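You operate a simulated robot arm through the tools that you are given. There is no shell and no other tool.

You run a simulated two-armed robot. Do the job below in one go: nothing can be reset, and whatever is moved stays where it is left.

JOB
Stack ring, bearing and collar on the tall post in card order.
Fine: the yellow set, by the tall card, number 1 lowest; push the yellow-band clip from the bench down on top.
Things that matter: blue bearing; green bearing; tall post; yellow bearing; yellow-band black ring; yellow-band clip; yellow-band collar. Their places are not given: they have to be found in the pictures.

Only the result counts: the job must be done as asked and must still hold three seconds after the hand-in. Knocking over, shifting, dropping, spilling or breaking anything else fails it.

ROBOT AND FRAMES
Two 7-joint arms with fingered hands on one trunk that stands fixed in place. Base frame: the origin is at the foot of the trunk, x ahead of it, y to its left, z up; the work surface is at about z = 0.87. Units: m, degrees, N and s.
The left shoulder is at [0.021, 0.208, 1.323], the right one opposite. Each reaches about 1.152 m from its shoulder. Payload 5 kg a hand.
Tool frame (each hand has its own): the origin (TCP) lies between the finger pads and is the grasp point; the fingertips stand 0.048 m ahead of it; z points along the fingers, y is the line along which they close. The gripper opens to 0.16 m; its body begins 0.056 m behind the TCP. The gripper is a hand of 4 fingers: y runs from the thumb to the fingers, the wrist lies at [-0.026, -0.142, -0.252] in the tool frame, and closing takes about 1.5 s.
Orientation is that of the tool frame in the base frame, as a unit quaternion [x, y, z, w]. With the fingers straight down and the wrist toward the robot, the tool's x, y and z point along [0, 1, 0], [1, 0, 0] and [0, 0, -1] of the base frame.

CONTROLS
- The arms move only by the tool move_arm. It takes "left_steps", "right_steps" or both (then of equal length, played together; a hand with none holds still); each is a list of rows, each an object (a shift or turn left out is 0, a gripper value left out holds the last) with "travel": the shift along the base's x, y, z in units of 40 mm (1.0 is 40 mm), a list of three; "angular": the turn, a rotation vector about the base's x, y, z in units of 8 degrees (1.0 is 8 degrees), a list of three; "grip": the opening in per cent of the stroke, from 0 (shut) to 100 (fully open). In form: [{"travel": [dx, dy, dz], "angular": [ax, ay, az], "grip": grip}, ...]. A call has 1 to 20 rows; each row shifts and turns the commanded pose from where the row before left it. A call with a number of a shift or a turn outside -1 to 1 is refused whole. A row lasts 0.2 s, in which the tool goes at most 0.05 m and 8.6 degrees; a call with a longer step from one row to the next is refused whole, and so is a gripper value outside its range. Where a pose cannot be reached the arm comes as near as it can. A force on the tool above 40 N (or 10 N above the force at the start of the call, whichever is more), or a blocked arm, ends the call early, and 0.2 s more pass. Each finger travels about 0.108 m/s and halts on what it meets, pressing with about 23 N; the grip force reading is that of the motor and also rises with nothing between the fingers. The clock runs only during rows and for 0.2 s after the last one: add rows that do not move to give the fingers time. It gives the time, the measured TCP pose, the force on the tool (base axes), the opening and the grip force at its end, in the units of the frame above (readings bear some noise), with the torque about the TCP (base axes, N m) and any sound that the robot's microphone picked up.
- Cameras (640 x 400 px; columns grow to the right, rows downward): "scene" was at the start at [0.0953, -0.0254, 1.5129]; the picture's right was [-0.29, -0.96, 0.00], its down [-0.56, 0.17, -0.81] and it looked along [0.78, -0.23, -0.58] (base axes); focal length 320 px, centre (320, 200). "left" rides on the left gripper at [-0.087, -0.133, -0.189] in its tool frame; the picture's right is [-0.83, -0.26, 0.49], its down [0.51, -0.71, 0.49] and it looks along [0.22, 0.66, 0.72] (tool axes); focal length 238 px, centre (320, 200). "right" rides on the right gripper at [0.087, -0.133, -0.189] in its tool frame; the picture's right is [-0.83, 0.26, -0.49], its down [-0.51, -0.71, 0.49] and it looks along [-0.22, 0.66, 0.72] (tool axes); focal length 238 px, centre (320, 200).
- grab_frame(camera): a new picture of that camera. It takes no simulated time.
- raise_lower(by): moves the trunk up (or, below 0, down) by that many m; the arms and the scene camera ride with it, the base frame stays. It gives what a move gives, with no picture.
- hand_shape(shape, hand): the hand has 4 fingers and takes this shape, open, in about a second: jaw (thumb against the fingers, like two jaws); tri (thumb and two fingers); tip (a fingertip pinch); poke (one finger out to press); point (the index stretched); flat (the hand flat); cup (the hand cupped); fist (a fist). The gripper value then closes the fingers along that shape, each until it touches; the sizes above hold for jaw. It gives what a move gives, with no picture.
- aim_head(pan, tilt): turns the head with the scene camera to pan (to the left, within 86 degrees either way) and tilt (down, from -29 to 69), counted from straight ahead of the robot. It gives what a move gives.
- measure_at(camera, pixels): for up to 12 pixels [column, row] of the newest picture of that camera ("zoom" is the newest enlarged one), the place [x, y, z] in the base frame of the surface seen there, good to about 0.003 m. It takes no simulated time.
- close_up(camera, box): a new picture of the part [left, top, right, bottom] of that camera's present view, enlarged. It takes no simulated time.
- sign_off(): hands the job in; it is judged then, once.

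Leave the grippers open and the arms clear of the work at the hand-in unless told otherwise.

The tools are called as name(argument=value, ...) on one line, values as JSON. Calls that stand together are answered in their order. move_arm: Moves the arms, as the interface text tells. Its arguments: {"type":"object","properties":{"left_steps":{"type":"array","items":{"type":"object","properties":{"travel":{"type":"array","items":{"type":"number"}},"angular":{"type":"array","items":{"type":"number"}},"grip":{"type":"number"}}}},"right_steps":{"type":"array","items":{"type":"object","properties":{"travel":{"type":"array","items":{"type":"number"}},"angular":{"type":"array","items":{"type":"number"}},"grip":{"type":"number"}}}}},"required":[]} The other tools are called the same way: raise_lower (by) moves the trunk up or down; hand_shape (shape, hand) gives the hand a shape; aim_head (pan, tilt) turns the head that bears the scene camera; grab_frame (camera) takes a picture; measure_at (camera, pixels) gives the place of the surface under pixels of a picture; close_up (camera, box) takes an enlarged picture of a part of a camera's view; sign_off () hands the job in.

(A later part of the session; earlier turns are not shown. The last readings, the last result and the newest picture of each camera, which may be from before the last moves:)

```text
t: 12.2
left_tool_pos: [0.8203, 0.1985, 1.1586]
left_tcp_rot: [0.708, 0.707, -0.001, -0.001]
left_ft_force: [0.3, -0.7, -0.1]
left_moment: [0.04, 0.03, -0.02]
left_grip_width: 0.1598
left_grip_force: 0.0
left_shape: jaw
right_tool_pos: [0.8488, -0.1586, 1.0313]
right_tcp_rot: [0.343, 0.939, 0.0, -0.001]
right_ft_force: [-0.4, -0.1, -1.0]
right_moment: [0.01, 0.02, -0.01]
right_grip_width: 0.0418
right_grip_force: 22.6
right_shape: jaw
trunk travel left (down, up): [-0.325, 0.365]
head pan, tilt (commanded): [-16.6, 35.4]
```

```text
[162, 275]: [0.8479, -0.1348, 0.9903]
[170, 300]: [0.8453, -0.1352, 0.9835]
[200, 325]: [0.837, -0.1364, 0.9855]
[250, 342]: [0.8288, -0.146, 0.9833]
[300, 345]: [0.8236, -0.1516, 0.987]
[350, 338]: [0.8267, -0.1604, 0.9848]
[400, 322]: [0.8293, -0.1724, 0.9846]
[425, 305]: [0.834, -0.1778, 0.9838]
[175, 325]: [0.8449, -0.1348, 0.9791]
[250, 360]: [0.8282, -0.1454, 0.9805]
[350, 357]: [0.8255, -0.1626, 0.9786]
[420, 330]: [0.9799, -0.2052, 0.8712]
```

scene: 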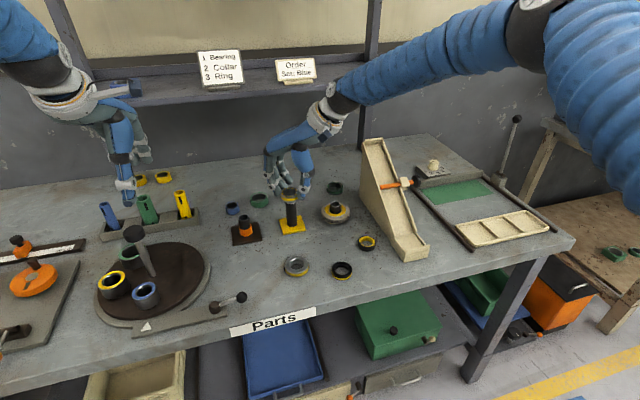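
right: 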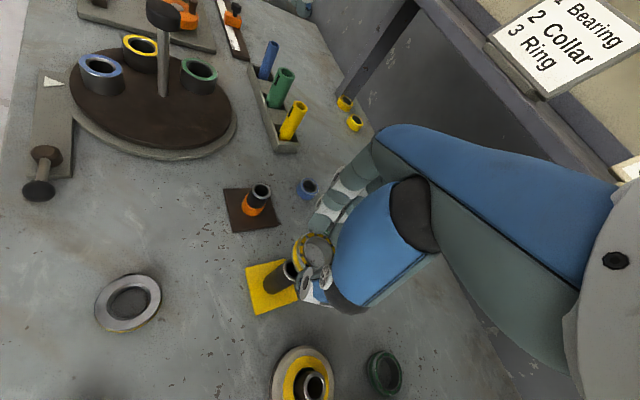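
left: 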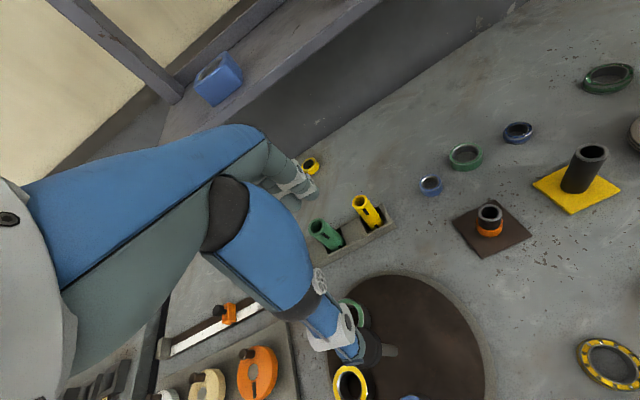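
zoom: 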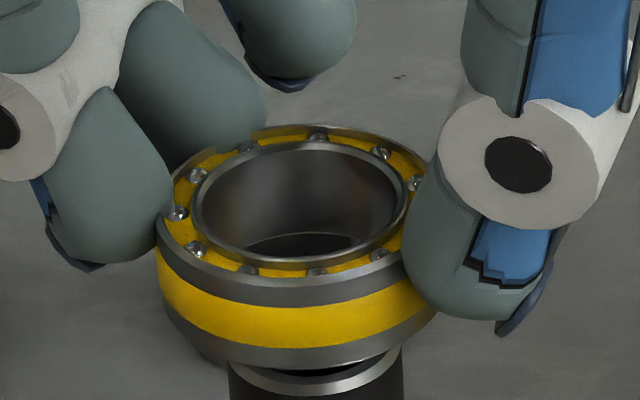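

The ball circle fits well. The bearing's centre is (0.850, -0.1586) against the post's (0.8494, -0.1606), and the image columns agree that it is about 1.5 mm too far left. I'll shift -1.5 mm in y and start lowering over the post while watching the force.

move_arm(right_steps=[{"travel": [-0.01, -0.04, 0]}, {"travel": [0, 0, -0.2]}, {"travel": [0, 0, -0.2]}, {"travel": [0, 0, -0.1]}, {}, {}])

grab_frame(camera="scene")

close_up(camera="scene", box=[271, 185, 311, 210])

close_up(camera="right", box=[230, 220, 390, 320])

```text
t: 13.6
left_tool_pos: [0.8188, 0.1985, 1.1601]
left_tcp_rot: [0.707, 0.707, 0.001, 0.0]
left_ft_force: [-0.2, 0.6, 0.0]
left_moment: [-0.01, 0.0, 0.01]
left_grip_width: 0.1593
left_grip_force: 0.0
left_shape: jaw
right_tool_pos: [0.8467, -0.1622, 1.0116]
right_tcp_rot: [0.342, 0.94, 0.001, 0.0]
right_ft_force: [-0.1, 0.4, -1.1]
right_moment: [0.05, -0.01, 0.01]
right_grip_width: 0.0418
right_grip_force: 22.6
right_shape: jaw
trunk travel left (down, up): [-0.325, 0.365]
head pan, tilt (commanded): [-16.6, 35.4]
```

```text
taken
```

scene: 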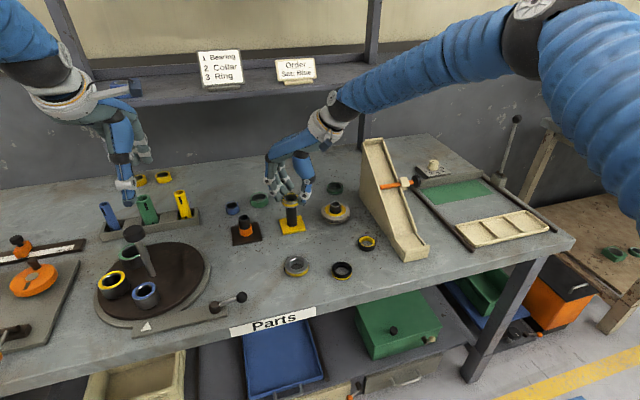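

```text
16.00 times, centred on (291, 198) of scene
```

zoom: 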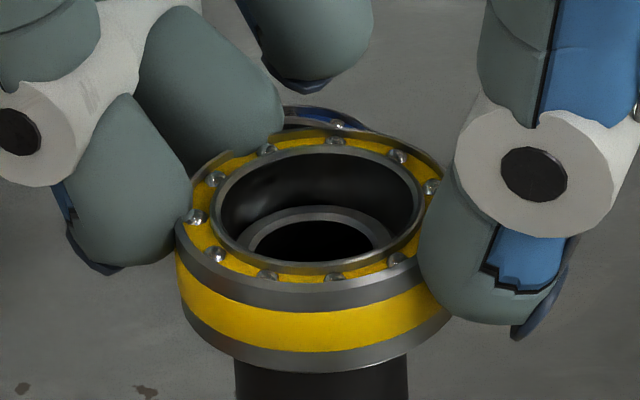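

```text
4.00 times, centred on (310, 270) of right
```

zoom: 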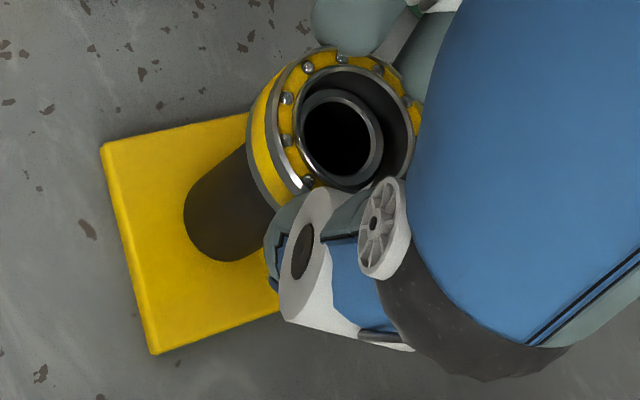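

The post top is now inside the bearing's bore (visible in both views) and the force is about zero. The bearing looks about 1 mm too far right, so I'll shift +1 mm in y and continue down gently.

move_arm(right_steps=[{"travel": [0, 0.025, 0]}, {"travel": [0, 0, -0.25]}, {"travel": [0, 0, -0.25]}, {"travel": [0, 0, -0.25]}, {}, {}])

close_up(camera="scene", box=[259, 185, 323, 225])

close_up(camera="right", box=[230, 220, 390, 320])

```text
t: 15.0
left_tool_pos: [0.82, 0.199, 1.159]
left_tcp_rot: [0.708, 0.706, 0.0, 0.0]
left_ft_force: [-1.1, 0.2, -0.2]
left_moment: [-0.04, 0.01, 0.01]
left_grip_width: 0.1599
left_grip_force: 0.0
left_shape: jaw
right_tool_pos: [0.8479, -0.1593, 0.9818]
right_tcp_rot: [0.342, 0.94, 0.0, 0.0]
right_ft_force: [0.2, 0.4, -0.6]
right_moment: [0.02, 0.02, -0.04]
right_grip_width: 0.0419
right_grip_force: 23.1
right_shape: jaw
trunk travel left (down, up): [-0.325, 0.365]
head pan, tilt (commanded): [-16.6, 35.4]
```

```text
10.00 times, centred on (291, 205) of scene
```

zoom: 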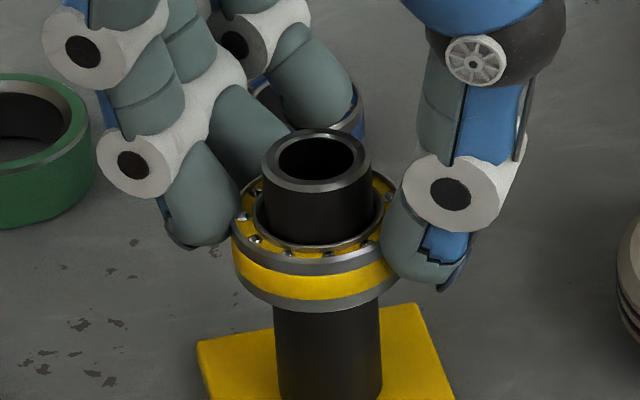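

```text
4.00 times, centred on (310, 270) of right
```

zoom: 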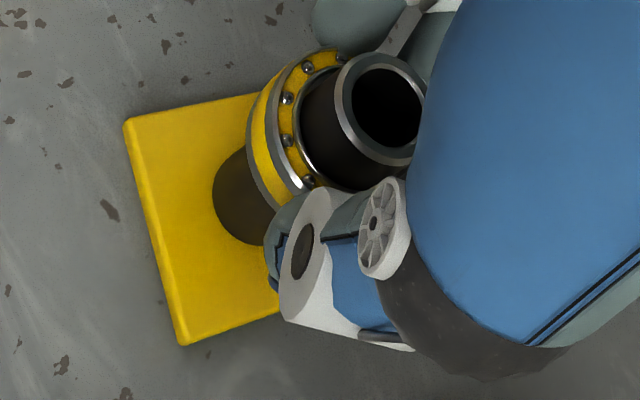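

The bearing surrounds the post evenly with no force. I'll continue down until it is about 3 mm above the base.

move_arm(right_steps=[{"travel": [0, 0, -0.25]}, {"travel": [0, 0, -0.25]}, {"travel": [0, 0, -0.25]}, {"travel": [0, 0, -0.2]}, {}, {}])

close_up(camera="scene", box=[259, 190, 323, 230])

close_up(camera="right", box=[230, 200, 390, 300])

```text
t: 16.4
left_tool_pos: [0.8194, 0.199, 1.1588]
left_tcp_rot: [0.707, 0.707, 0.0, 0.0]
left_ft_force: [0.6, 0.0, 0.0]
left_moment: [-0.02, -0.02, 0.01]
left_grip_width: 0.1593
left_grip_force: 0.0
left_shape: jaw
right_tool_pos: [0.8486, -0.1618, 0.9431]
right_tcp_rot: [0.342, 0.94, 0.0, 0.0]
right_ft_force: [-0.5, -0.4, -1.5]
right_moment: [0.01, 0.05, -0.02]
right_grip_width: 0.042
right_grip_force: 22.8
right_shape: jaw
trunk travel left (down, up): [-0.325, 0.365]
head pan, tilt (commanded): [-16.6, 35.4]
```

```text
10.00 times, centred on (291, 210) of scene
```

zoom: 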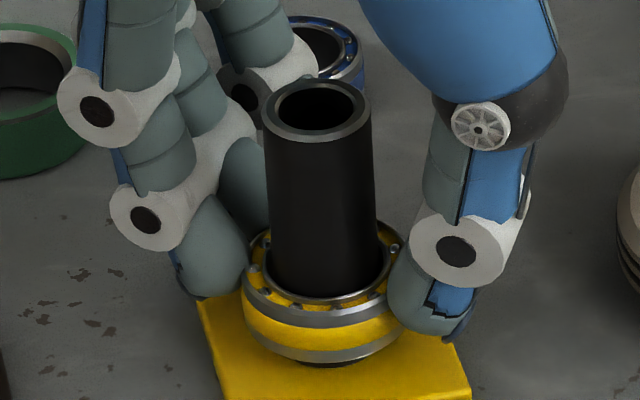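

```text
4.00 times, centred on (310, 250) of right
```

zoom: 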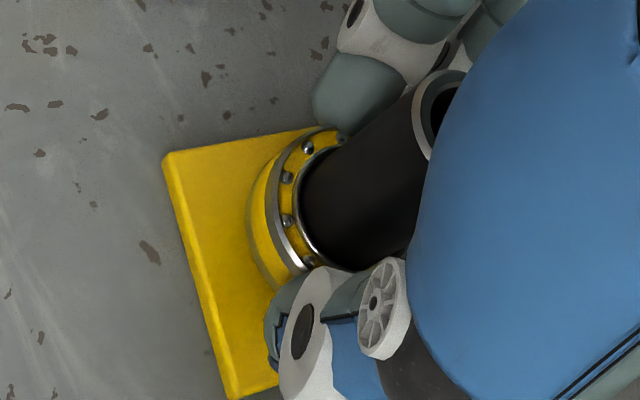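

The bearing bottom is about 9 mm above the base. I'll lower about 8 mm more.

move_arm(right_steps=[{"travel": [0, 0, -0.1]}, {"travel": [0, 0, -0.08]}, {}, {}])

close_up(camera="scene", box=[259, 195, 323, 235])

```text
t: 17.4
left_tool_pos: [0.8202, 0.1981, 1.1601]
left_tcp_rot: [0.707, 0.707, 0.0, 0.0]
left_ft_force: [0.2, -0.7, -0.1]
left_moment: [0.0, 0.0, -0.01]
left_grip_width: 0.1597
left_grip_force: 0.0
left_shape: jaw
right_tool_pos: [0.8484, -0.1615, 0.9361]
right_tcp_rot: [0.342, 0.94, -0.001, 0.0]
right_ft_force: [-0.8, -0.7, -1.7]
right_moment: [0.01, 0.0, 0.01]
right_grip_width: 0.0418
right_grip_force: 22.9
right_shape: jaw
trunk travel left (down, up): [-0.325, 0.365]
head pan, tilt (commanded): [-16.6, 35.4]
```

```text
10.00 times, centred on (291, 215) of scene
```

zoom: 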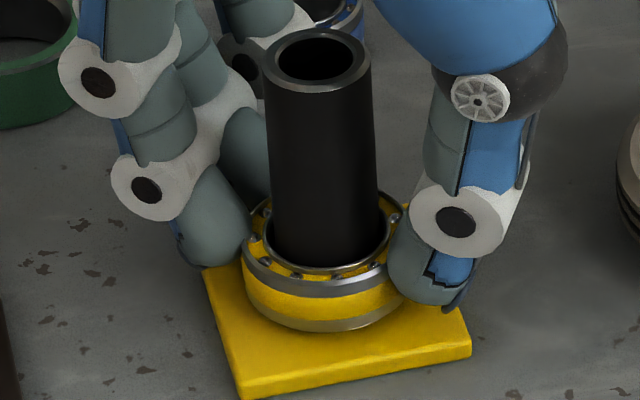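

The bearing is nearly on the base. I'll release it by opening slowly.

move_arm(right_steps=[{"grip": 30}, {"grip": 40}, {"grip": 50}, {"grip": 58}, {}, {}, {}])

close_up(camera="scene", box=[259, 195, 323, 235])

```text
t: 19.0
left_tool_pos: [0.8185, 0.1978, 1.1592]
left_tcp_rot: [0.707, 0.707, 0.0, 0.0]
left_ft_force: [-0.3, -0.3, 0.3]
left_moment: [0.01, -0.01, -0.01]
left_grip_width: 0.1592
left_grip_force: 0.0
left_shape: jaw
right_tool_pos: [0.8475, -0.161, 0.9357]
right_tcp_rot: [0.342, 0.94, 0.0, 0.0]
right_ft_force: [-0.4, 1.5, 0.8]
right_moment: [0.03, 0.01, -0.01]
right_grip_width: 0.0923
right_grip_force: 0.0
right_shape: jaw
trunk travel left (down, up): [-0.325, 0.365]
head pan, tilt (commanded): [-16.6, 35.4]
```

```text
10.00 times, centred on (291, 215) of scene
```

zoom: 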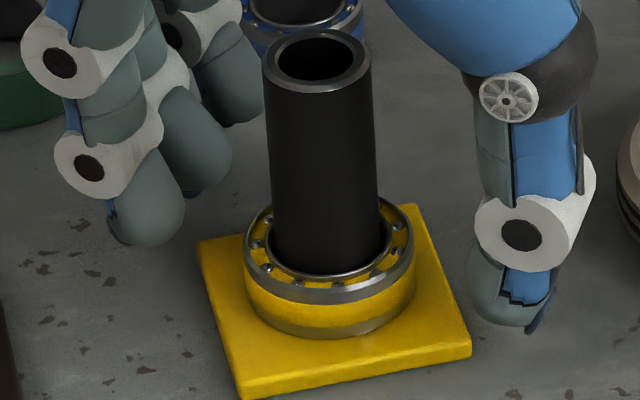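

The bearing sits on the base around the post. I'll raise the open hand straight up clear of the post and check for disturbance.

move_arm(right_steps=[{"travel": [0, 0, 0.4]}, {"travel": [0, 0, 0.8]}, {"travel": [0, 0, 0.8]}, {"travel": [0, 0, 0.8]}, {"travel": [0, 0, 0.8]}, {}, {}])

grab_frame(camera="scene")

close_up(camera="scene", box=[265, 245, 329, 285])

measure_at(camera="zoom", pixels=[[318, 112], [213, 190], [425, 190], [318, 268], [240, 136], [397, 136], [240, 248], [397, 248], [197, 243], [195, 230], [318, 310], [318, 215]])

```text
t: 20.6
left_tool_pos: [0.8195, 0.1991, 1.1596]
left_tcp_rot: [0.707, 0.707, 0.001, 0.0]
left_ft_force: [-0.7, 0.1, 0.3]
left_moment: [-0.01, -0.01, -0.02]
left_grip_width: 0.1594
left_grip_force: 0.1
left_shape: jaw
right_tool_pos: [0.8483, -0.1619, 1.081]
right_tcp_rot: [0.342, 0.94, 0.0, 0.0]
right_ft_force: [-0.4, 0.3, 0.3]
right_moment: [-0.02, -0.02, -0.01]
right_grip_width: 0.0924
right_grip_force: 0.1
right_shape: jaw
trunk travel left (down, up): [-0.325, 0.365]
head pan, tilt (commanded): [-16.6, 35.4]
```

```text
taken
```

scene: 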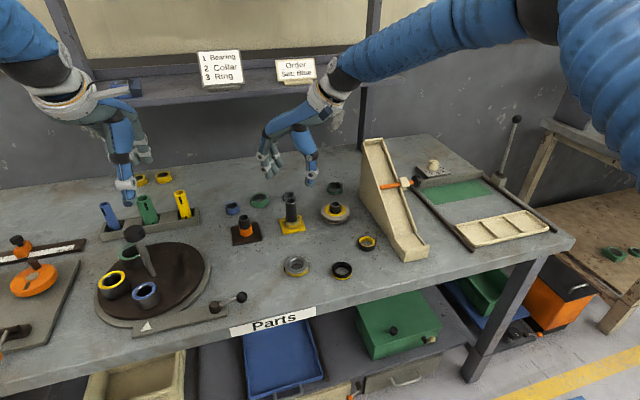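

```text
10.00 times, centred on (297, 265) of scene
```

zoom: 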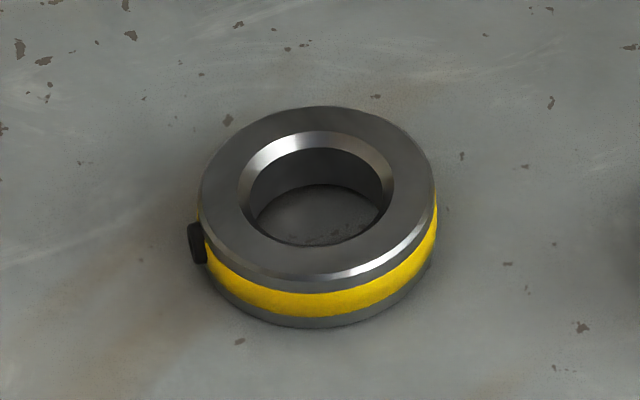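

```text
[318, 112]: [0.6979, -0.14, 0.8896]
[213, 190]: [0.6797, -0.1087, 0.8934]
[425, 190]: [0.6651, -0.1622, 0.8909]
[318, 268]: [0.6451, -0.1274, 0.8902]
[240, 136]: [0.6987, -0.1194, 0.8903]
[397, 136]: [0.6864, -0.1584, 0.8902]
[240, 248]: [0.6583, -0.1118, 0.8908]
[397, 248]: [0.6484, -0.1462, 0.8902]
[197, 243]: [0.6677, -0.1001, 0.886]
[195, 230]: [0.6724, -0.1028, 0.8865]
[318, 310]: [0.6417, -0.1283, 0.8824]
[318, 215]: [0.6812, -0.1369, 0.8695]
```

The hand is clear. The collar's centre is (0.6724, -0.1345), its top is at z≈0.890, and its set-screw is at (0.668, -0.101) on the +y side. I'll turn the hand to about 5° yaw so the fingers (+x) and thumb (-x) avoid the screw, and move above the collar.

move_arm(right_steps=[{"travel": [-0.55, 0.084, 0], "angular": [0, 0, -0.7], "grip": 65}, {"travel": [-0.55, 0.084, 0], "angular": [0, 0, -0.7]}, {"travel": [-0.55, 0.084, 0], "angular": [0, 0, -0.7]}, {"travel": [-0.55, 0.084, 0], "angular": [0, 0, -0.7]}, {"travel": [-0.55, 0.084, 0], "angular": [0, 0, -0.7]}, {"travel": [-0.55, 0.084, -0.3], "angular": [0, 0, -0.7]}, {"travel": [-0.55, 0.084, -0.6], "angular": [0, 0, -0.7]}, {"travel": [-0.55, 0.084, -0.6], "angular": [0, 0, -0.725]}, {}, {}, {}])

grab_frame(camera="right")

grab_frame(camera="scene")

```text
t: 23.0
left_tool_pos: [0.8185, 0.1979, 1.1599]
left_tcp_rot: [0.708, 0.706, -0.001, 0.001]
left_ft_force: [0.0, 0.4, -0.3]
left_moment: [0.01, 0.01, 0.01]
left_grip_width: 0.1595
left_grip_force: 0.0
left_shape: jaw
right_tool_pos: [0.6728, -0.1341, 1.0229]
right_tcp_rot: [0.676, 0.737, 0.0, 0.0]
right_ft_force: [0.4, 0.2, 0.4]
right_moment: [0.0, 0.02, 0.03]
right_grip_width: 0.1037
right_grip_force: 0.1
right_shape: jaw
trunk travel left (down, up): [-0.325, 0.365]
head pan, tilt (commanded): [-16.6, 35.4]
```

```text
taken
```

right: 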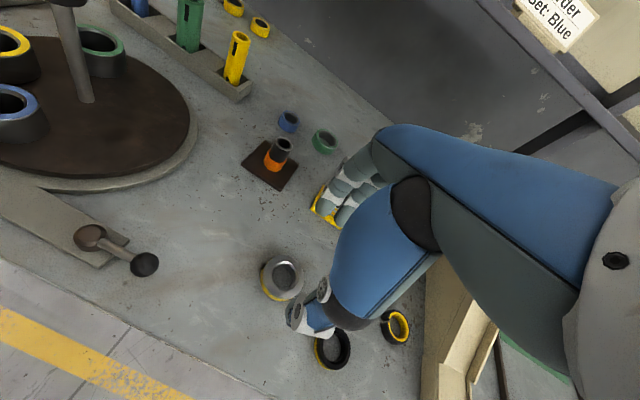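

```text
taken
```

scene: 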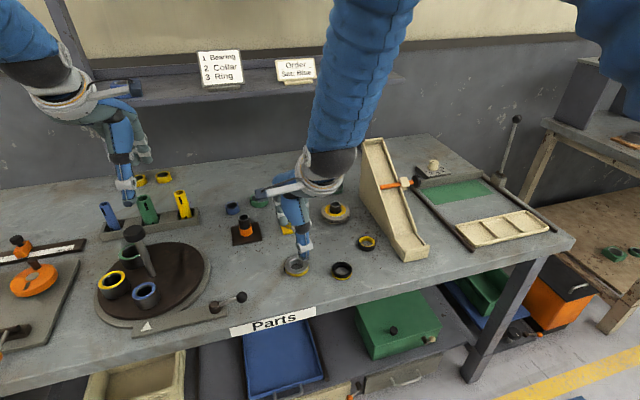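

The hand is centred above the collar: TCP (0.673, -0.134, 1.023), opening 0.104. I'll descend straight to a TCP z of about 0.926.

move_arm(right_steps=[{"travel": [0, 0, -0.7]}, {"travel": [0, 0, -0.7]}, {"travel": [0, 0, -0.6]}, {"travel": [0, 0, -0.4]}, {}, {}])

close_up(camera="scene", box=[249, 225, 345, 285])

close_up(camera="right", box=[220, 190, 380, 290])

```text
t: 24.4
left_tool_pos: [0.821, 0.1984, 1.1599]
left_tcp_rot: [0.707, 0.707, 0.0, 0.001]
left_ft_force: [0.7, -0.4, -0.6]
left_moment: [-0.01, 0.04, -0.01]
left_grip_width: 0.1597
left_grip_force: 0.0
left_shape: jaw
right_tool_pos: [0.6733, -0.1312, 0.9265]
right_tcp_rot: [0.675, 0.737, 0.0, 0.0]
right_ft_force: [0.2, 0.4, -0.7]
right_moment: [0.02, 0.03, 0.03]
right_grip_width: 0.1035
right_grip_force: 0.0
right_shape: jaw
trunk travel left (down, up): [-0.325, 0.365]
head pan, tilt (commanded): [-16.6, 35.4]
```

```text
6.67 times, centred on (297, 255) of scene
```

zoom: 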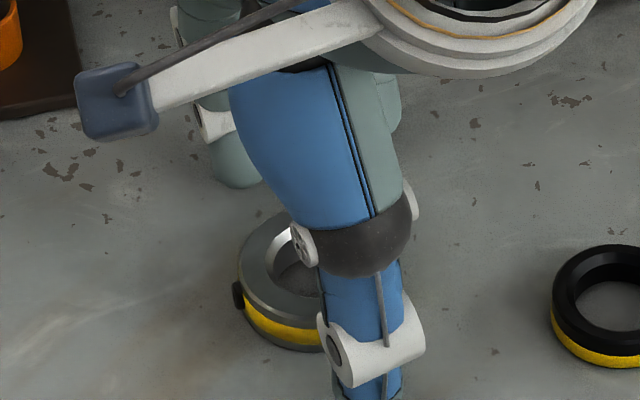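

```text
4.00 times, centred on (300, 240) of right
```

zoom: 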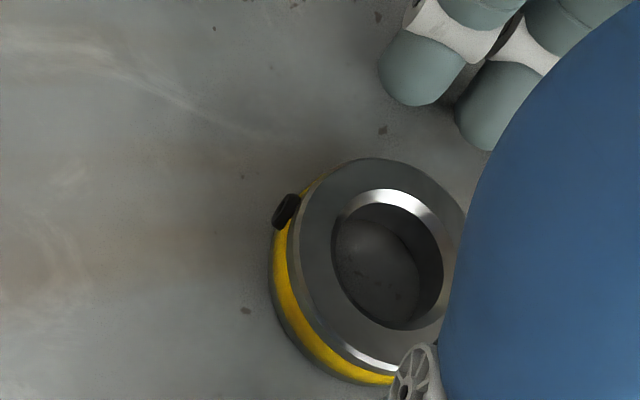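

The fingers straddle the collar and the set-screw is out of their path. I'll close now.

move_arm(right_steps=[{"grip": 50}, {"grip": 30}, {"grip": 10}, {}, {}, {}, {}, {}])

close_up(camera="right", box=[220, 190, 380, 290])

close_up(camera="scene", box=[249, 225, 345, 285])

```text
t: 26.2
left_tool_pos: [0.8175, 0.1987, 1.1599]
left_tcp_rot: [0.707, 0.707, 0.0, 0.0]
left_ft_force: [-0.3, -0.3, -0.4]
left_moment: [-0.03, -0.02, -0.01]
left_grip_width: 0.1597
left_grip_force: 0.0
left_shape: jaw
right_tool_pos: [0.6736, -0.1315, 0.926]
right_tcp_rot: [0.676, 0.737, 0.001, 0.0]
right_ft_force: [-0.4, -0.3, -0.2]
right_moment: [-0.05, 0.05, 0.0]
right_grip_width: 0.0524
right_grip_force: 23.0
right_shape: jaw
trunk travel left (down, up): [-0.325, 0.365]
head pan, tilt (commanded): [-16.6, 35.4]
```

```text
4.00 times, centred on (300, 240) of right
```

zoom: 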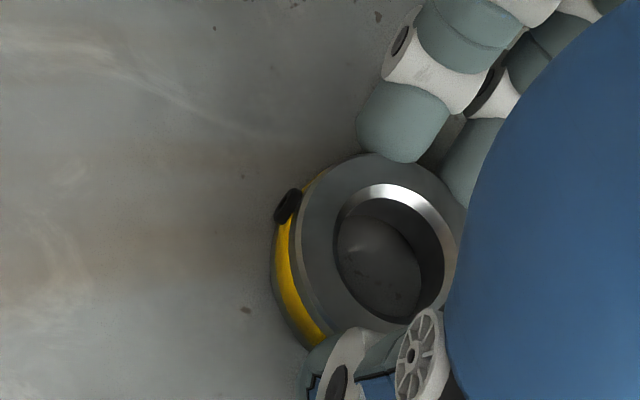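

```text
6.67 times, centred on (297, 255) of scene
```

zoom: 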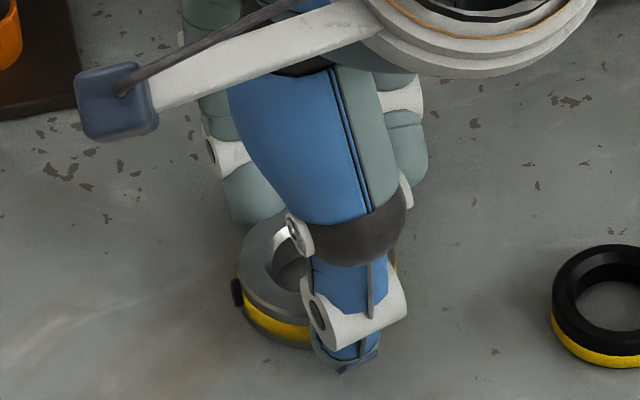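

The collar is gripped (0.052 opening, 23 N). I'll lift it and turn back to 50° yaw over open bench, then look.

move_arm(right_steps=[{"travel": [0, 0, 0.3]}, {"travel": [0, 0, 0.6]}, {"travel": [0, 0, 0.9]}, {"travel": [0, 0, 0.9]}, {"travel": [0, 0, 0.9]}, {"angular": [0, 0, 0.7]}, {"angular": [0, 0, 0.7]}, {"angular": [0, 0, 0.7]}, {"angular": [0, 0, 0.7]}, {"angular": [0, 0, 0.7]}, {"angular": [0, 0, 0.7]}, {"angular": [0, 0, 0.7]}, {"angular": [0, 0, 0.725]}, {}, {}])

grab_frame(camera="scene")

close_up(camera="scene", box=[253, 200, 333, 250])

```text
t: 29.4
left_tool_pos: [0.8197, 0.1981, 1.1599]
left_tcp_rot: [0.707, 0.707, 0.001, 0.001]
left_ft_force: [0.3, -0.6, -0.3]
left_moment: [-0.04, 0.02, -0.03]
left_grip_width: 0.1596
left_grip_force: 0.1
left_shape: jaw
right_tool_pos: [0.6723, -0.1338, 1.0681]
right_tcp_rot: [0.342, 0.94, 0.0, 0.0]
right_ft_force: [1.5, -1.1, -4.1]
right_moment: [0.04, 0.04, 0.01]
right_grip_width: 0.0523
right_grip_force: 22.7
right_shape: jaw
trunk travel left (down, up): [-0.325, 0.365]
head pan, tilt (commanded): [-16.6, 35.4]
```

```text
taken
```

scene: 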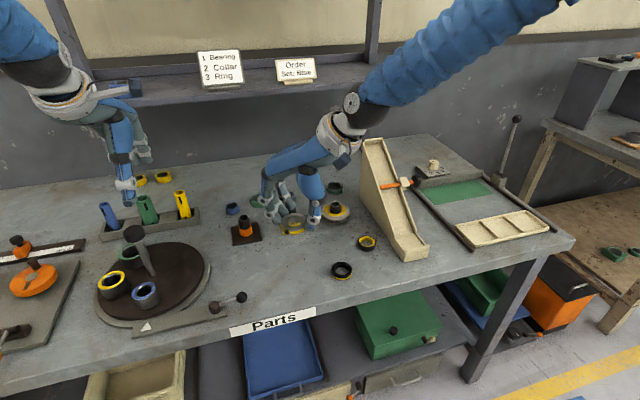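

```text
8.00 times, centred on (293, 225) of scene
```

zoom: 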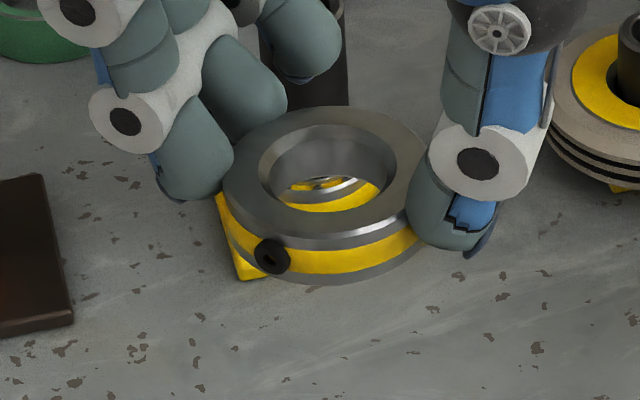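

The collar is held level. I'll measure its top face: the outer edge and the bore chamfer edge.

measure_at(camera="zoom", pixels=[[257, 165], [270, 140], [300, 125], [328, 122], [360, 126], [385, 140], [400, 165], [388, 190], [360, 207], [328, 212], [295, 207], [268, 190]])

measure_at(camera="zoom", pixels=[[228, 178], [240, 205], [270, 227], [310, 239], [360, 235], [395, 222], [270, 118], [320, 109], [370, 113], [410, 130], [245, 140]])

```text
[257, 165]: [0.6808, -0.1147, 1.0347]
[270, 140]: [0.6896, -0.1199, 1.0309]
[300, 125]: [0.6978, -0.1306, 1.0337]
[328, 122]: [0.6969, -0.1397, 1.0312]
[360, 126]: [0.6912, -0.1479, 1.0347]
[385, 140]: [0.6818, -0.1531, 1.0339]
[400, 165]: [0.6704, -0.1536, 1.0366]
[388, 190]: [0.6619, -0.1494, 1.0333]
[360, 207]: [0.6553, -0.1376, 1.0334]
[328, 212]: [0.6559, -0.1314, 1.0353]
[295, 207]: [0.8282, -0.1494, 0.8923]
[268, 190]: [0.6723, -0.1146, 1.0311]
```

```text
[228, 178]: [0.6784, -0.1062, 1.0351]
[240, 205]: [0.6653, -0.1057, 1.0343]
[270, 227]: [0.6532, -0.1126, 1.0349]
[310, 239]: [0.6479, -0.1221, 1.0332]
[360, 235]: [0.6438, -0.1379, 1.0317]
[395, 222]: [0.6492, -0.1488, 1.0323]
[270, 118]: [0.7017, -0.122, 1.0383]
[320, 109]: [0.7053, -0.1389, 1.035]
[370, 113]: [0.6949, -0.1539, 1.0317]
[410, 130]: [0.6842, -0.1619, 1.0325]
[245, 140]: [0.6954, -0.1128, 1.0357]
```

The collar's centre is about (0.6753, -0.1342), so I need to move (+0.174, -0.0264). I'll carry it above the post at the same height.

move_arm(right_steps=[{"travel": [0.4, -0.06, 0]}, {"travel": [0.8, -0.12, 0]}, {"travel": [0.9, -0.14, 0]}, {"travel": [0.9, -0.14, 0]}, {"travel": [0.8, -0.12, 0]}, {"travel": [0.55, -0.08, 0]}, {}, {}, {"travel": [0, 0, -0.4]}, {"travel": [0, 0, -0.3]}, {}, {}])

grab_frame(camera="scene")

close_up(camera="scene", box=[267, 172, 315, 202])

close_up(camera="right", box=[230, 220, 390, 320])

```text
t: 32.0
left_tool_pos: [0.8188, 0.1972, 1.1597]
left_tcp_rot: [0.707, 0.707, 0.0, -0.001]
left_ft_force: [-0.4, 0.9, -0.7]
left_moment: [-0.01, 0.02, 0.0]
left_grip_width: 0.1595
left_grip_force: 0.1
left_shape: jaw
right_tool_pos: [0.8476, -0.162, 1.0417]
right_tcp_rot: [0.342, 0.94, 0.001, 0.0]
right_ft_force: [0.2, 0.2, -3.6]
right_moment: [0.01, 0.01, -0.01]
right_grip_width: 0.0522
right_grip_force: 22.8
right_shape: jaw
trunk travel left (down, up): [-0.325, 0.365]
head pan, tilt (commanded): [-16.6, 35.4]
```

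```text
taken
```

scene: 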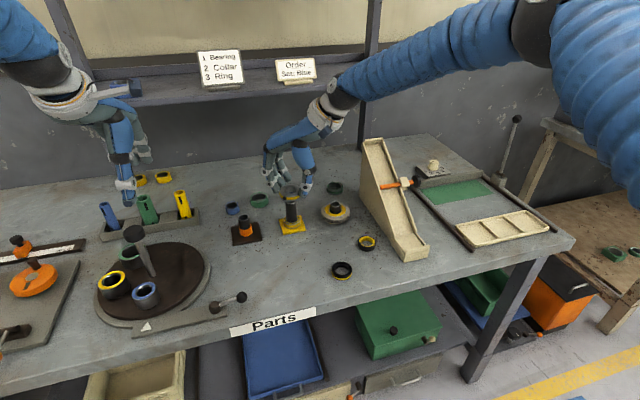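

```text
13.33 times, centred on (291, 187) of scene
```

zoom: 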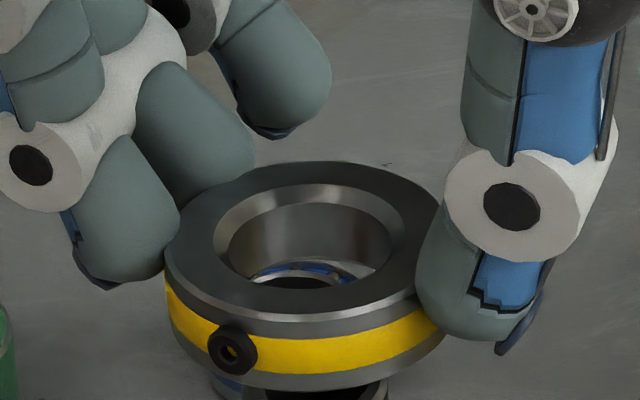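

```text
4.00 times, centred on (310, 270) of right
```

zoom: 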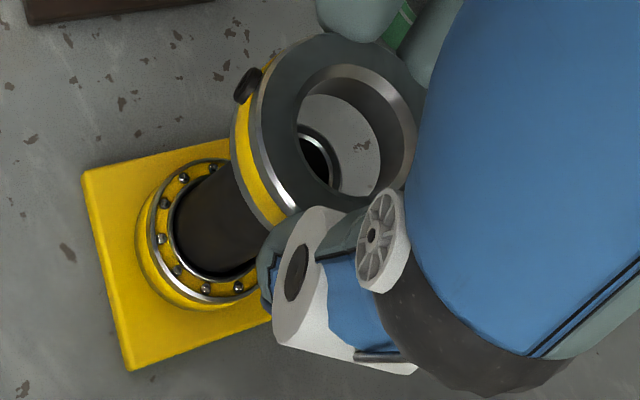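

I'll measure the collar's bore chamfer edge in this zoom, for comparison with the post centre.

measure_at(camera="zoom", pixels=[[211, 240], [222, 214], [258, 192], [310, 182], [362, 189], [398, 214], [406, 240], [394, 268], [358, 288], [305, 295], [252, 285], [221, 265]])

measure_at(camera="zoom", pixels=[[170, 250], [185, 285], [220, 305], [270, 316], [320, 317], [375, 307], [410, 293], [205, 195], [250, 174], [310, 164], [370, 168], [420, 187]])

```text
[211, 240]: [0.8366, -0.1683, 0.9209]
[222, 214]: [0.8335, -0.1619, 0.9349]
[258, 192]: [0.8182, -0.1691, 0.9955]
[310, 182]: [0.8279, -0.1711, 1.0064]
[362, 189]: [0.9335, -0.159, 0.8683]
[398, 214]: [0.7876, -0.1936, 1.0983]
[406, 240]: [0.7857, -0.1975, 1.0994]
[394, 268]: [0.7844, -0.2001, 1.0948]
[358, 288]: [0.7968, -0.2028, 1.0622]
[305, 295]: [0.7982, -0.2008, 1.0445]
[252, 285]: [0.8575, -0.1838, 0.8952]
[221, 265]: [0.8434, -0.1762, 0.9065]
```

```text
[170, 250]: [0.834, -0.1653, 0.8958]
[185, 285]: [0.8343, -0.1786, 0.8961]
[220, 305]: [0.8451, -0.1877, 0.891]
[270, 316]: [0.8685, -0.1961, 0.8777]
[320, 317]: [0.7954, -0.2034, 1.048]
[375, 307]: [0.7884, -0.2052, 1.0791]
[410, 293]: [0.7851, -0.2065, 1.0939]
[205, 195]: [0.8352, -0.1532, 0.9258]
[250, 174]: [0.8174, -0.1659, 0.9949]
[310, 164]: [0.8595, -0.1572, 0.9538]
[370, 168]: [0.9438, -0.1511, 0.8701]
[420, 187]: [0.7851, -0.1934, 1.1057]
```

Those measurements came from the right-camera zoom, which was the newest. I'll redo the scene zoom and then measure.

close_up(camera="scene", box=[267, 172, 315, 202])

measure_at(camera="zoom", pixels=[[211, 240], [222, 214], [258, 192], [310, 182], [362, 189], [398, 214], [406, 240], [394, 268], [358, 288], [305, 295], [252, 285], [221, 265]])

measure_at(camera="zoom", pixels=[[170, 250], [185, 285], [220, 305], [270, 316], [320, 317], [375, 307], [410, 293], [205, 195], [250, 174], [310, 164], [370, 168], [420, 187]])

```text
13.33 times, centred on (291, 187) of scene
```

zoom: 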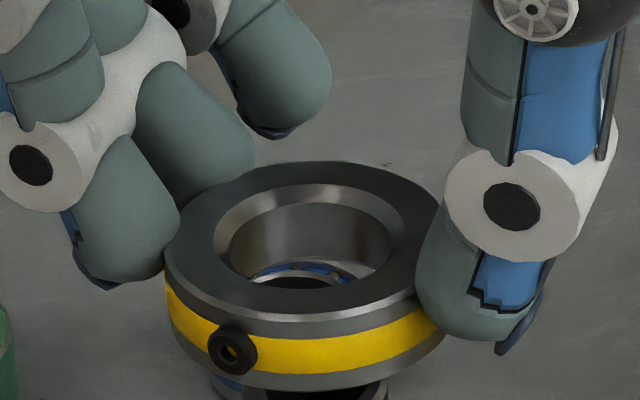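

```text
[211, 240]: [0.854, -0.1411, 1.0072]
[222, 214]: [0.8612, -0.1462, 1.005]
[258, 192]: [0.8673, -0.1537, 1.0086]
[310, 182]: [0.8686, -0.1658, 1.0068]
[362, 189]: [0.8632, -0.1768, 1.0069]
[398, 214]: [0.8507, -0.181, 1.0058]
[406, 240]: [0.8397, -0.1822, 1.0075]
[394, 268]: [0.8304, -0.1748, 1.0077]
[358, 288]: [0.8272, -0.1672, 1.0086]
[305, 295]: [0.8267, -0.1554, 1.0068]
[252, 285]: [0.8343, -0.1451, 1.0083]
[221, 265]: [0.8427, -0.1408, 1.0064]
```

```text
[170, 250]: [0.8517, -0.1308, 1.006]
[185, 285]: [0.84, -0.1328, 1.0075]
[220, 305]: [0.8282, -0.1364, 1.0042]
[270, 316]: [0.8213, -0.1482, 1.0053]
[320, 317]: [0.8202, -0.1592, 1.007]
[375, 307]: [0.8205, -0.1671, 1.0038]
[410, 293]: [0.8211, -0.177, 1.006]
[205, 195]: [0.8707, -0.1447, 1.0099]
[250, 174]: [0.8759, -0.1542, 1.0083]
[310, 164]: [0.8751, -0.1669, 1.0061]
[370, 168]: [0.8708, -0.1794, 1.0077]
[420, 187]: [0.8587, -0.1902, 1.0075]
```

The collar's centre is (0.8474, -0.1609) and the post's is (0.8494, -0.1606), so I need about +2 mm in x. I'll shift and lower to just above the post top, then check.

move_arm(right_steps=[{"travel": [0.048, 0.005, 0]}, {"travel": [0, 0, -0.2]}, {"travel": [0, 0, -0.15]}, {}, {}])

grab_frame(camera="scene")

close_up(camera="right", box=[230, 220, 390, 320])

close_up(camera="scene", box=[267, 178, 315, 208])

```text
t: 33.2
left_tool_pos: [0.8193, 0.1984, 1.1591]
left_tcp_rot: [0.707, 0.707, 0.0, 0.0]
left_ft_force: [-0.3, -0.3, 1.1]
left_moment: [0.02, -0.02, -0.02]
left_grip_width: 0.1595
left_grip_force: 0.0
left_shape: jaw
right_tool_pos: [0.8489, -0.1613, 1.026]
right_tcp_rot: [0.342, 0.94, 0.0, 0.0]
right_ft_force: [0.3, -0.3, -2.4]
right_moment: [0.01, 0.01, 0.01]
right_grip_width: 0.0521
right_grip_force: 22.8
right_shape: jaw
trunk travel left (down, up): [-0.325, 0.365]
head pan, tilt (commanded): [-16.6, 35.4]
```

```text
taken
```

scene: 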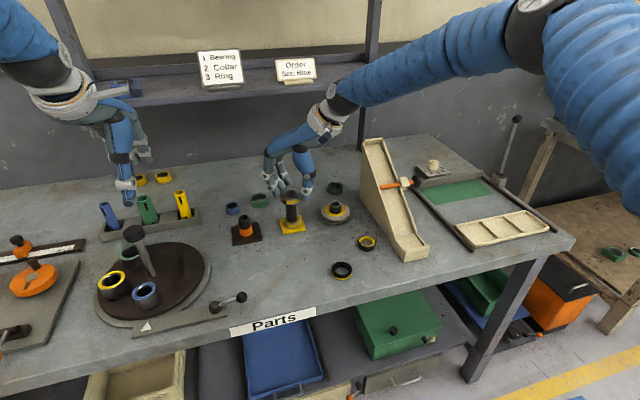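

```text
4.00 times, centred on (310, 270) of right
```

zoom: 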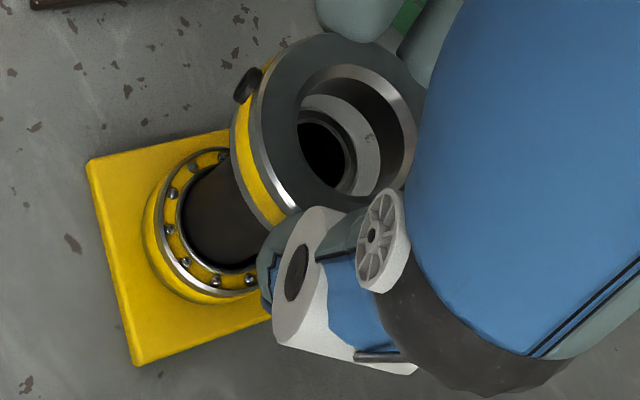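

```text
13.33 times, centred on (291, 193) of scene
```

zoom: 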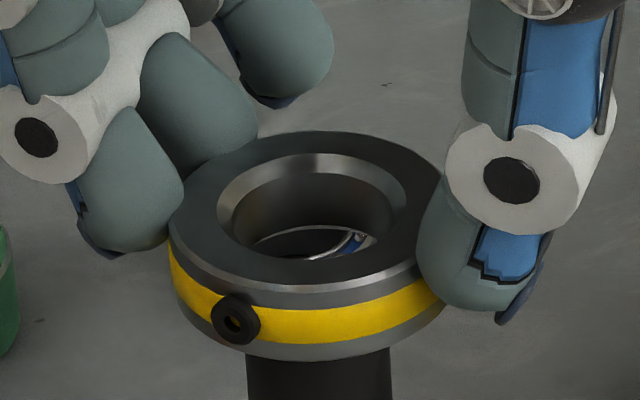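

measure_at(camera="zoom", pixels=[[215, 210], [226, 184], [262, 161], [311, 151], [364, 158], [400, 183], [409, 208], [398, 237], [361, 257], [308, 264], [255, 254], [224, 235]])

measure_at(camera="zoom", pixels=[[252, 385], [270, 385], [290, 385], [318, 385], [345, 385], [365, 385], [384, 385], [318, 370]])

```text
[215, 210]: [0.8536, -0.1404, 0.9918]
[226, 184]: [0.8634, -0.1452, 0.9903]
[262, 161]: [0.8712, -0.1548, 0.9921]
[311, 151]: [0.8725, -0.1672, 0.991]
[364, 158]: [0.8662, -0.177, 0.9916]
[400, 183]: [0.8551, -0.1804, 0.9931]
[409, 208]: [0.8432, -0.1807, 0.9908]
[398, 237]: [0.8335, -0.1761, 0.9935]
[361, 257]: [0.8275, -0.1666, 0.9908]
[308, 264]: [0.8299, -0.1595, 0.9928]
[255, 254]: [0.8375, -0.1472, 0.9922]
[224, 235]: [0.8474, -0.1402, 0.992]
```

```text
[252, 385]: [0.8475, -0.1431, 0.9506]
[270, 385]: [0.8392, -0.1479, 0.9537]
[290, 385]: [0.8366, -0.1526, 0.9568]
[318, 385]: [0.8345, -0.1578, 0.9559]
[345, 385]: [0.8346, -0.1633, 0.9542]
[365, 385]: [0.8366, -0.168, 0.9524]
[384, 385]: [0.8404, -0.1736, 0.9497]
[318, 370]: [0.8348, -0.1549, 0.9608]
```

The collar's centre is (0.8501, -0.1613), within 1 mm of the post. I'll lower gently onto the post.

move_arm(right_steps=[{"travel": [-0.01, 0.01, -0.1]}, {"travel": [0, 0, -0.1]}, {"travel": [0, 0, -0.1]}, {"travel": [0, 0, -0.1]}, {}, {}])

close_up(camera="right", box=[230, 220, 390, 320])

close_up(camera="scene", box=[267, 183, 315, 213])

```text
t: 34.6
left_tool_pos: [0.8191, 0.1992, 1.1589]
left_tcp_rot: [0.707, 0.707, 0.0, 0.0]
left_ft_force: [-0.2, -0.6, 0.3]
left_moment: [-0.04, -0.03, -0.01]
left_grip_width: 0.1598
left_grip_force: 0.1
left_shape: jaw
right_tool_pos: [0.8485, -0.1589, 1.0112]
right_tcp_rot: [0.342, 0.94, -0.001, 0.0]
right_ft_force: [0.3, 0.3, -4.0]
right_moment: [-0.04, 0.04, -0.01]
right_grip_width: 0.052
right_grip_force: 23.1
right_shape: jaw
trunk travel left (down, up): [-0.325, 0.365]
head pan, tilt (commanded): [-16.6, 35.4]
```

```text
4.00 times, centred on (310, 270) of right
```

zoom: 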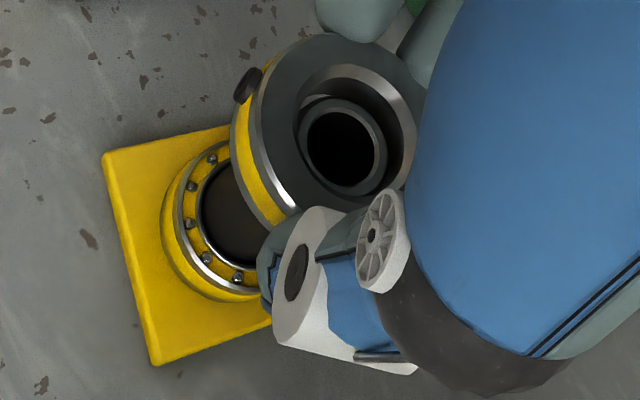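

```text
13.33 times, centred on (291, 198) of scene
```

zoom: 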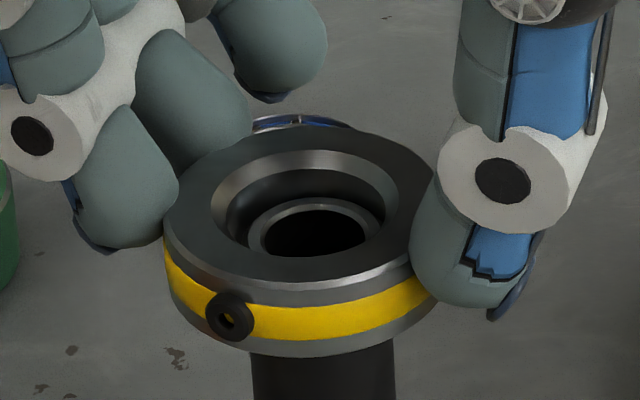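

The collar is over the post top with only its own weight on the sensor. I'll nudge it 0.7 mm right and continue down.

move_arm(right_steps=[{"travel": [0, -0.018, -0.1]}, {"travel": [0, 0, -0.2]}, {"travel": [0, 0, -0.2]}, {"travel": [0, 0, -0.2]}, {}, {}])

close_up(camera="scene", box=[259, 185, 323, 225])

```text
t: 36.0
left_tool_pos: [0.8193, 0.1986, 1.1583]
left_tcp_rot: [0.707, 0.707, 0.0, 0.0]
left_ft_force: [0.0, 0.6, 0.6]
left_moment: [-0.04, 0.0, -0.01]
left_grip_width: 0.1593
left_grip_force: 0.2
left_shape: jaw
right_tool_pos: [0.8484, -0.1593, 0.9825]
right_tcp_rot: [0.342, 0.94, 0.0, 0.0]
right_ft_force: [0.0, -0.3, -3.2]
right_moment: [-0.02, 0.02, -0.04]
right_grip_width: 0.0525
right_grip_force: 23.0
right_shape: jaw
trunk travel left (down, up): [-0.325, 0.365]
head pan, tilt (commanded): [-16.6, 35.4]
```

```text
10.00 times, centred on (291, 205) of scene
```

zoom: 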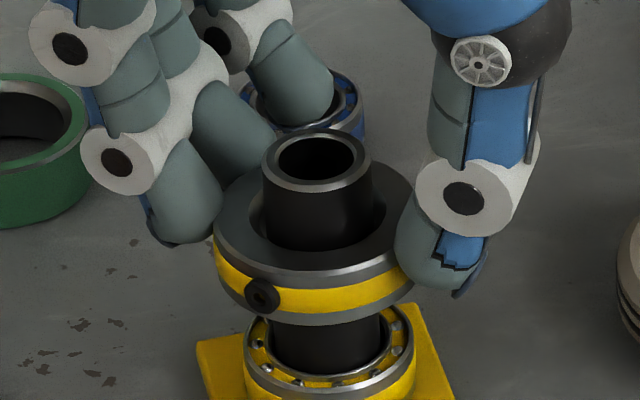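

It slides freely. I'll lower about 24 mm more, to just above the bearing.

move_arm(right_steps=[{"travel": [0, 0, -0.2]}, {"travel": [0, 0, -0.2]}, {"travel": [0, 0, -0.2]}, {}, {}])

close_up(camera="scene", box=[259, 190, 323, 230])

```text
t: 37.2
left_tool_pos: [0.8199, 0.1985, 1.159]
left_tcp_rot: [0.707, 0.707, 0.0, 0.0]
left_ft_force: [-0.8, -0.6, 0.2]
left_moment: [-0.02, 0.0, 0.02]
left_grip_width: 0.1594
left_grip_force: 0.2
left_shape: jaw
right_tool_pos: [0.8482, -0.1592, 0.9587]
right_tcp_rot: [0.342, 0.94, -0.001, 0.0]
right_ft_force: [1.0, 0.2, -3.2]
right_moment: [0.0, 0.0, 0.0]
right_grip_width: 0.0522
right_grip_force: 23.2
right_shape: jaw
trunk travel left (down, up): [-0.325, 0.365]
head pan, tilt (commanded): [-16.6, 35.4]
```

```text
10.00 times, centred on (291, 210) of scene
```

zoom: 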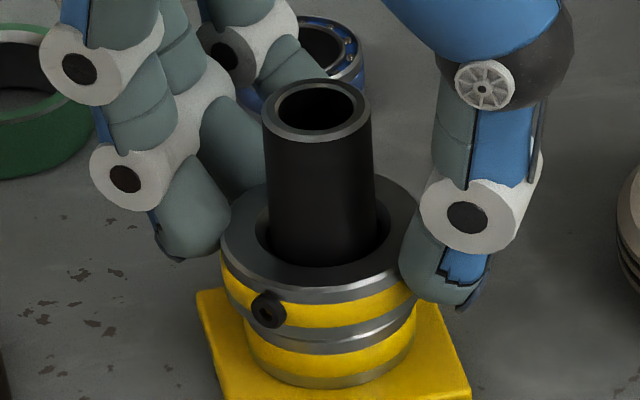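

The collar is almost on the bearing. I'll lower 3 mm more and release.

move_arm(right_steps=[{"travel": [0, 0, -0.08]}, {}, {"grip": 38}, {"grip": 48}, {"grip": 58}, {"grip": 64}, {}, {}, {}])

close_up(camera="scene", box=[259, 190, 323, 230])

```text
t: 39.2
left_tool_pos: [0.8192, 0.1989, 1.1596]
left_tcp_rot: [0.707, 0.707, 0.001, -0.001]
left_ft_force: [-0.6, 0.2, -0.5]
left_moment: [0.03, -0.01, -0.01]
left_grip_width: 0.1595
left_grip_force: 0.0
left_shape: jaw
right_tool_pos: [0.8476, -0.1598, 0.9553]
right_tcp_rot: [0.342, 0.94, 0.0, 0.0]
right_ft_force: [0.1, -0.7, -0.1]
right_moment: [-0.03, 0.02, 0.0]
right_grip_width: 0.102
right_grip_force: 0.1
right_shape: jaw
trunk travel left (down, up): [-0.325, 0.365]
head pan, tilt (commanded): [-16.6, 35.4]
```

```text
10.00 times, centred on (291, 210) of scene
```

zoom: 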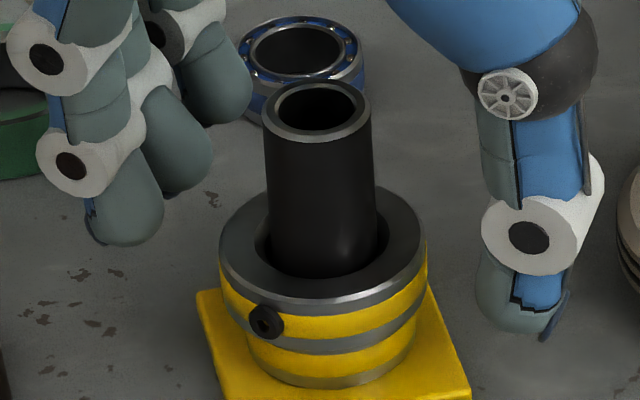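

The collar rests on the bearing. I'll raise the hand straight up and measure the black ring next.

move_arm(right_steps=[{"travel": [0, 0, 0.4]}, {"travel": [0, 0, 0.8]}, {"travel": [0, 0, 0.8]}, {"travel": [0, 0, 0.8]}, {"travel": [0, 0, 0.4]}, {}, {}])

grab_frame(camera="scene")

close_up(camera="scene", box=[310, 250, 374, 290])

measure_at(camera="zoom", pixels=[[318, 124], [228, 185], [410, 185], [318, 257], [250, 143], [385, 143], [250, 235], [385, 235], [318, 285], [318, 210], [222, 215], [415, 215]])

```text
t: 40.8
left_tool_pos: [0.8191, 0.1987, 1.1582]
left_tcp_rot: [0.707, 0.707, 0.001, 0.001]
left_ft_force: [-0.4, 0.1, 0.4]
left_moment: [0.01, -0.03, -0.01]
left_grip_width: 0.1598
left_grip_force: 0.0
left_shape: jaw
right_tool_pos: [0.8469, -0.1589, 1.0833]
right_tcp_rot: [0.342, 0.94, 0.001, -0.001]
right_ft_force: [-0.6, 0.3, 0.8]
right_moment: [-0.03, 0.02, -0.01]
right_grip_width: 0.1021
right_grip_force: 0.1
right_shape: jaw
trunk travel left (down, up): [-0.325, 0.365]
head pan, tilt (commanded): [-16.6, 35.4]
```

```text
taken
```

scene: 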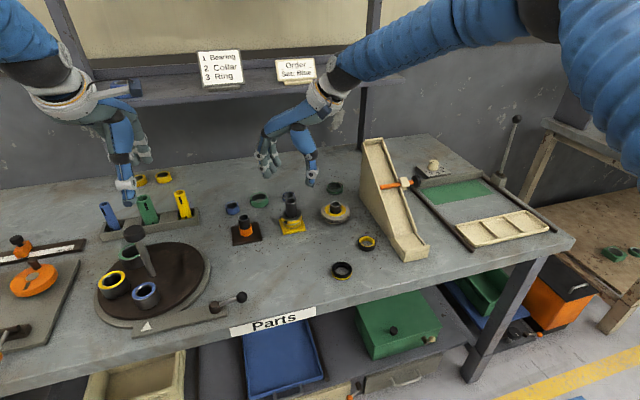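

```text
10.00 times, centred on (342, 270) of scene
```

zoom: 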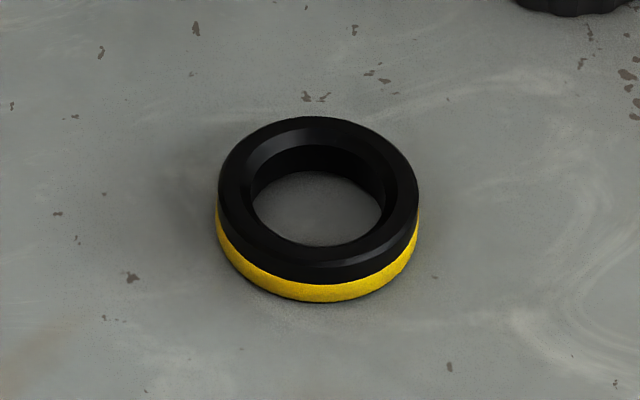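

```text
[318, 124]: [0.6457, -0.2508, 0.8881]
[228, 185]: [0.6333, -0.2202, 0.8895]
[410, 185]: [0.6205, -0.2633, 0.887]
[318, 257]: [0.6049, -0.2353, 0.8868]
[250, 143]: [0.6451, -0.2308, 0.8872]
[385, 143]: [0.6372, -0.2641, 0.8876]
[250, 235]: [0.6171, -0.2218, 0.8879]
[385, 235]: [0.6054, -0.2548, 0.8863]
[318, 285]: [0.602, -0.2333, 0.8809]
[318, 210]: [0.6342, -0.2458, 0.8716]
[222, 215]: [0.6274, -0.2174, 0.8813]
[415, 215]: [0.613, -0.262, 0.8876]
```

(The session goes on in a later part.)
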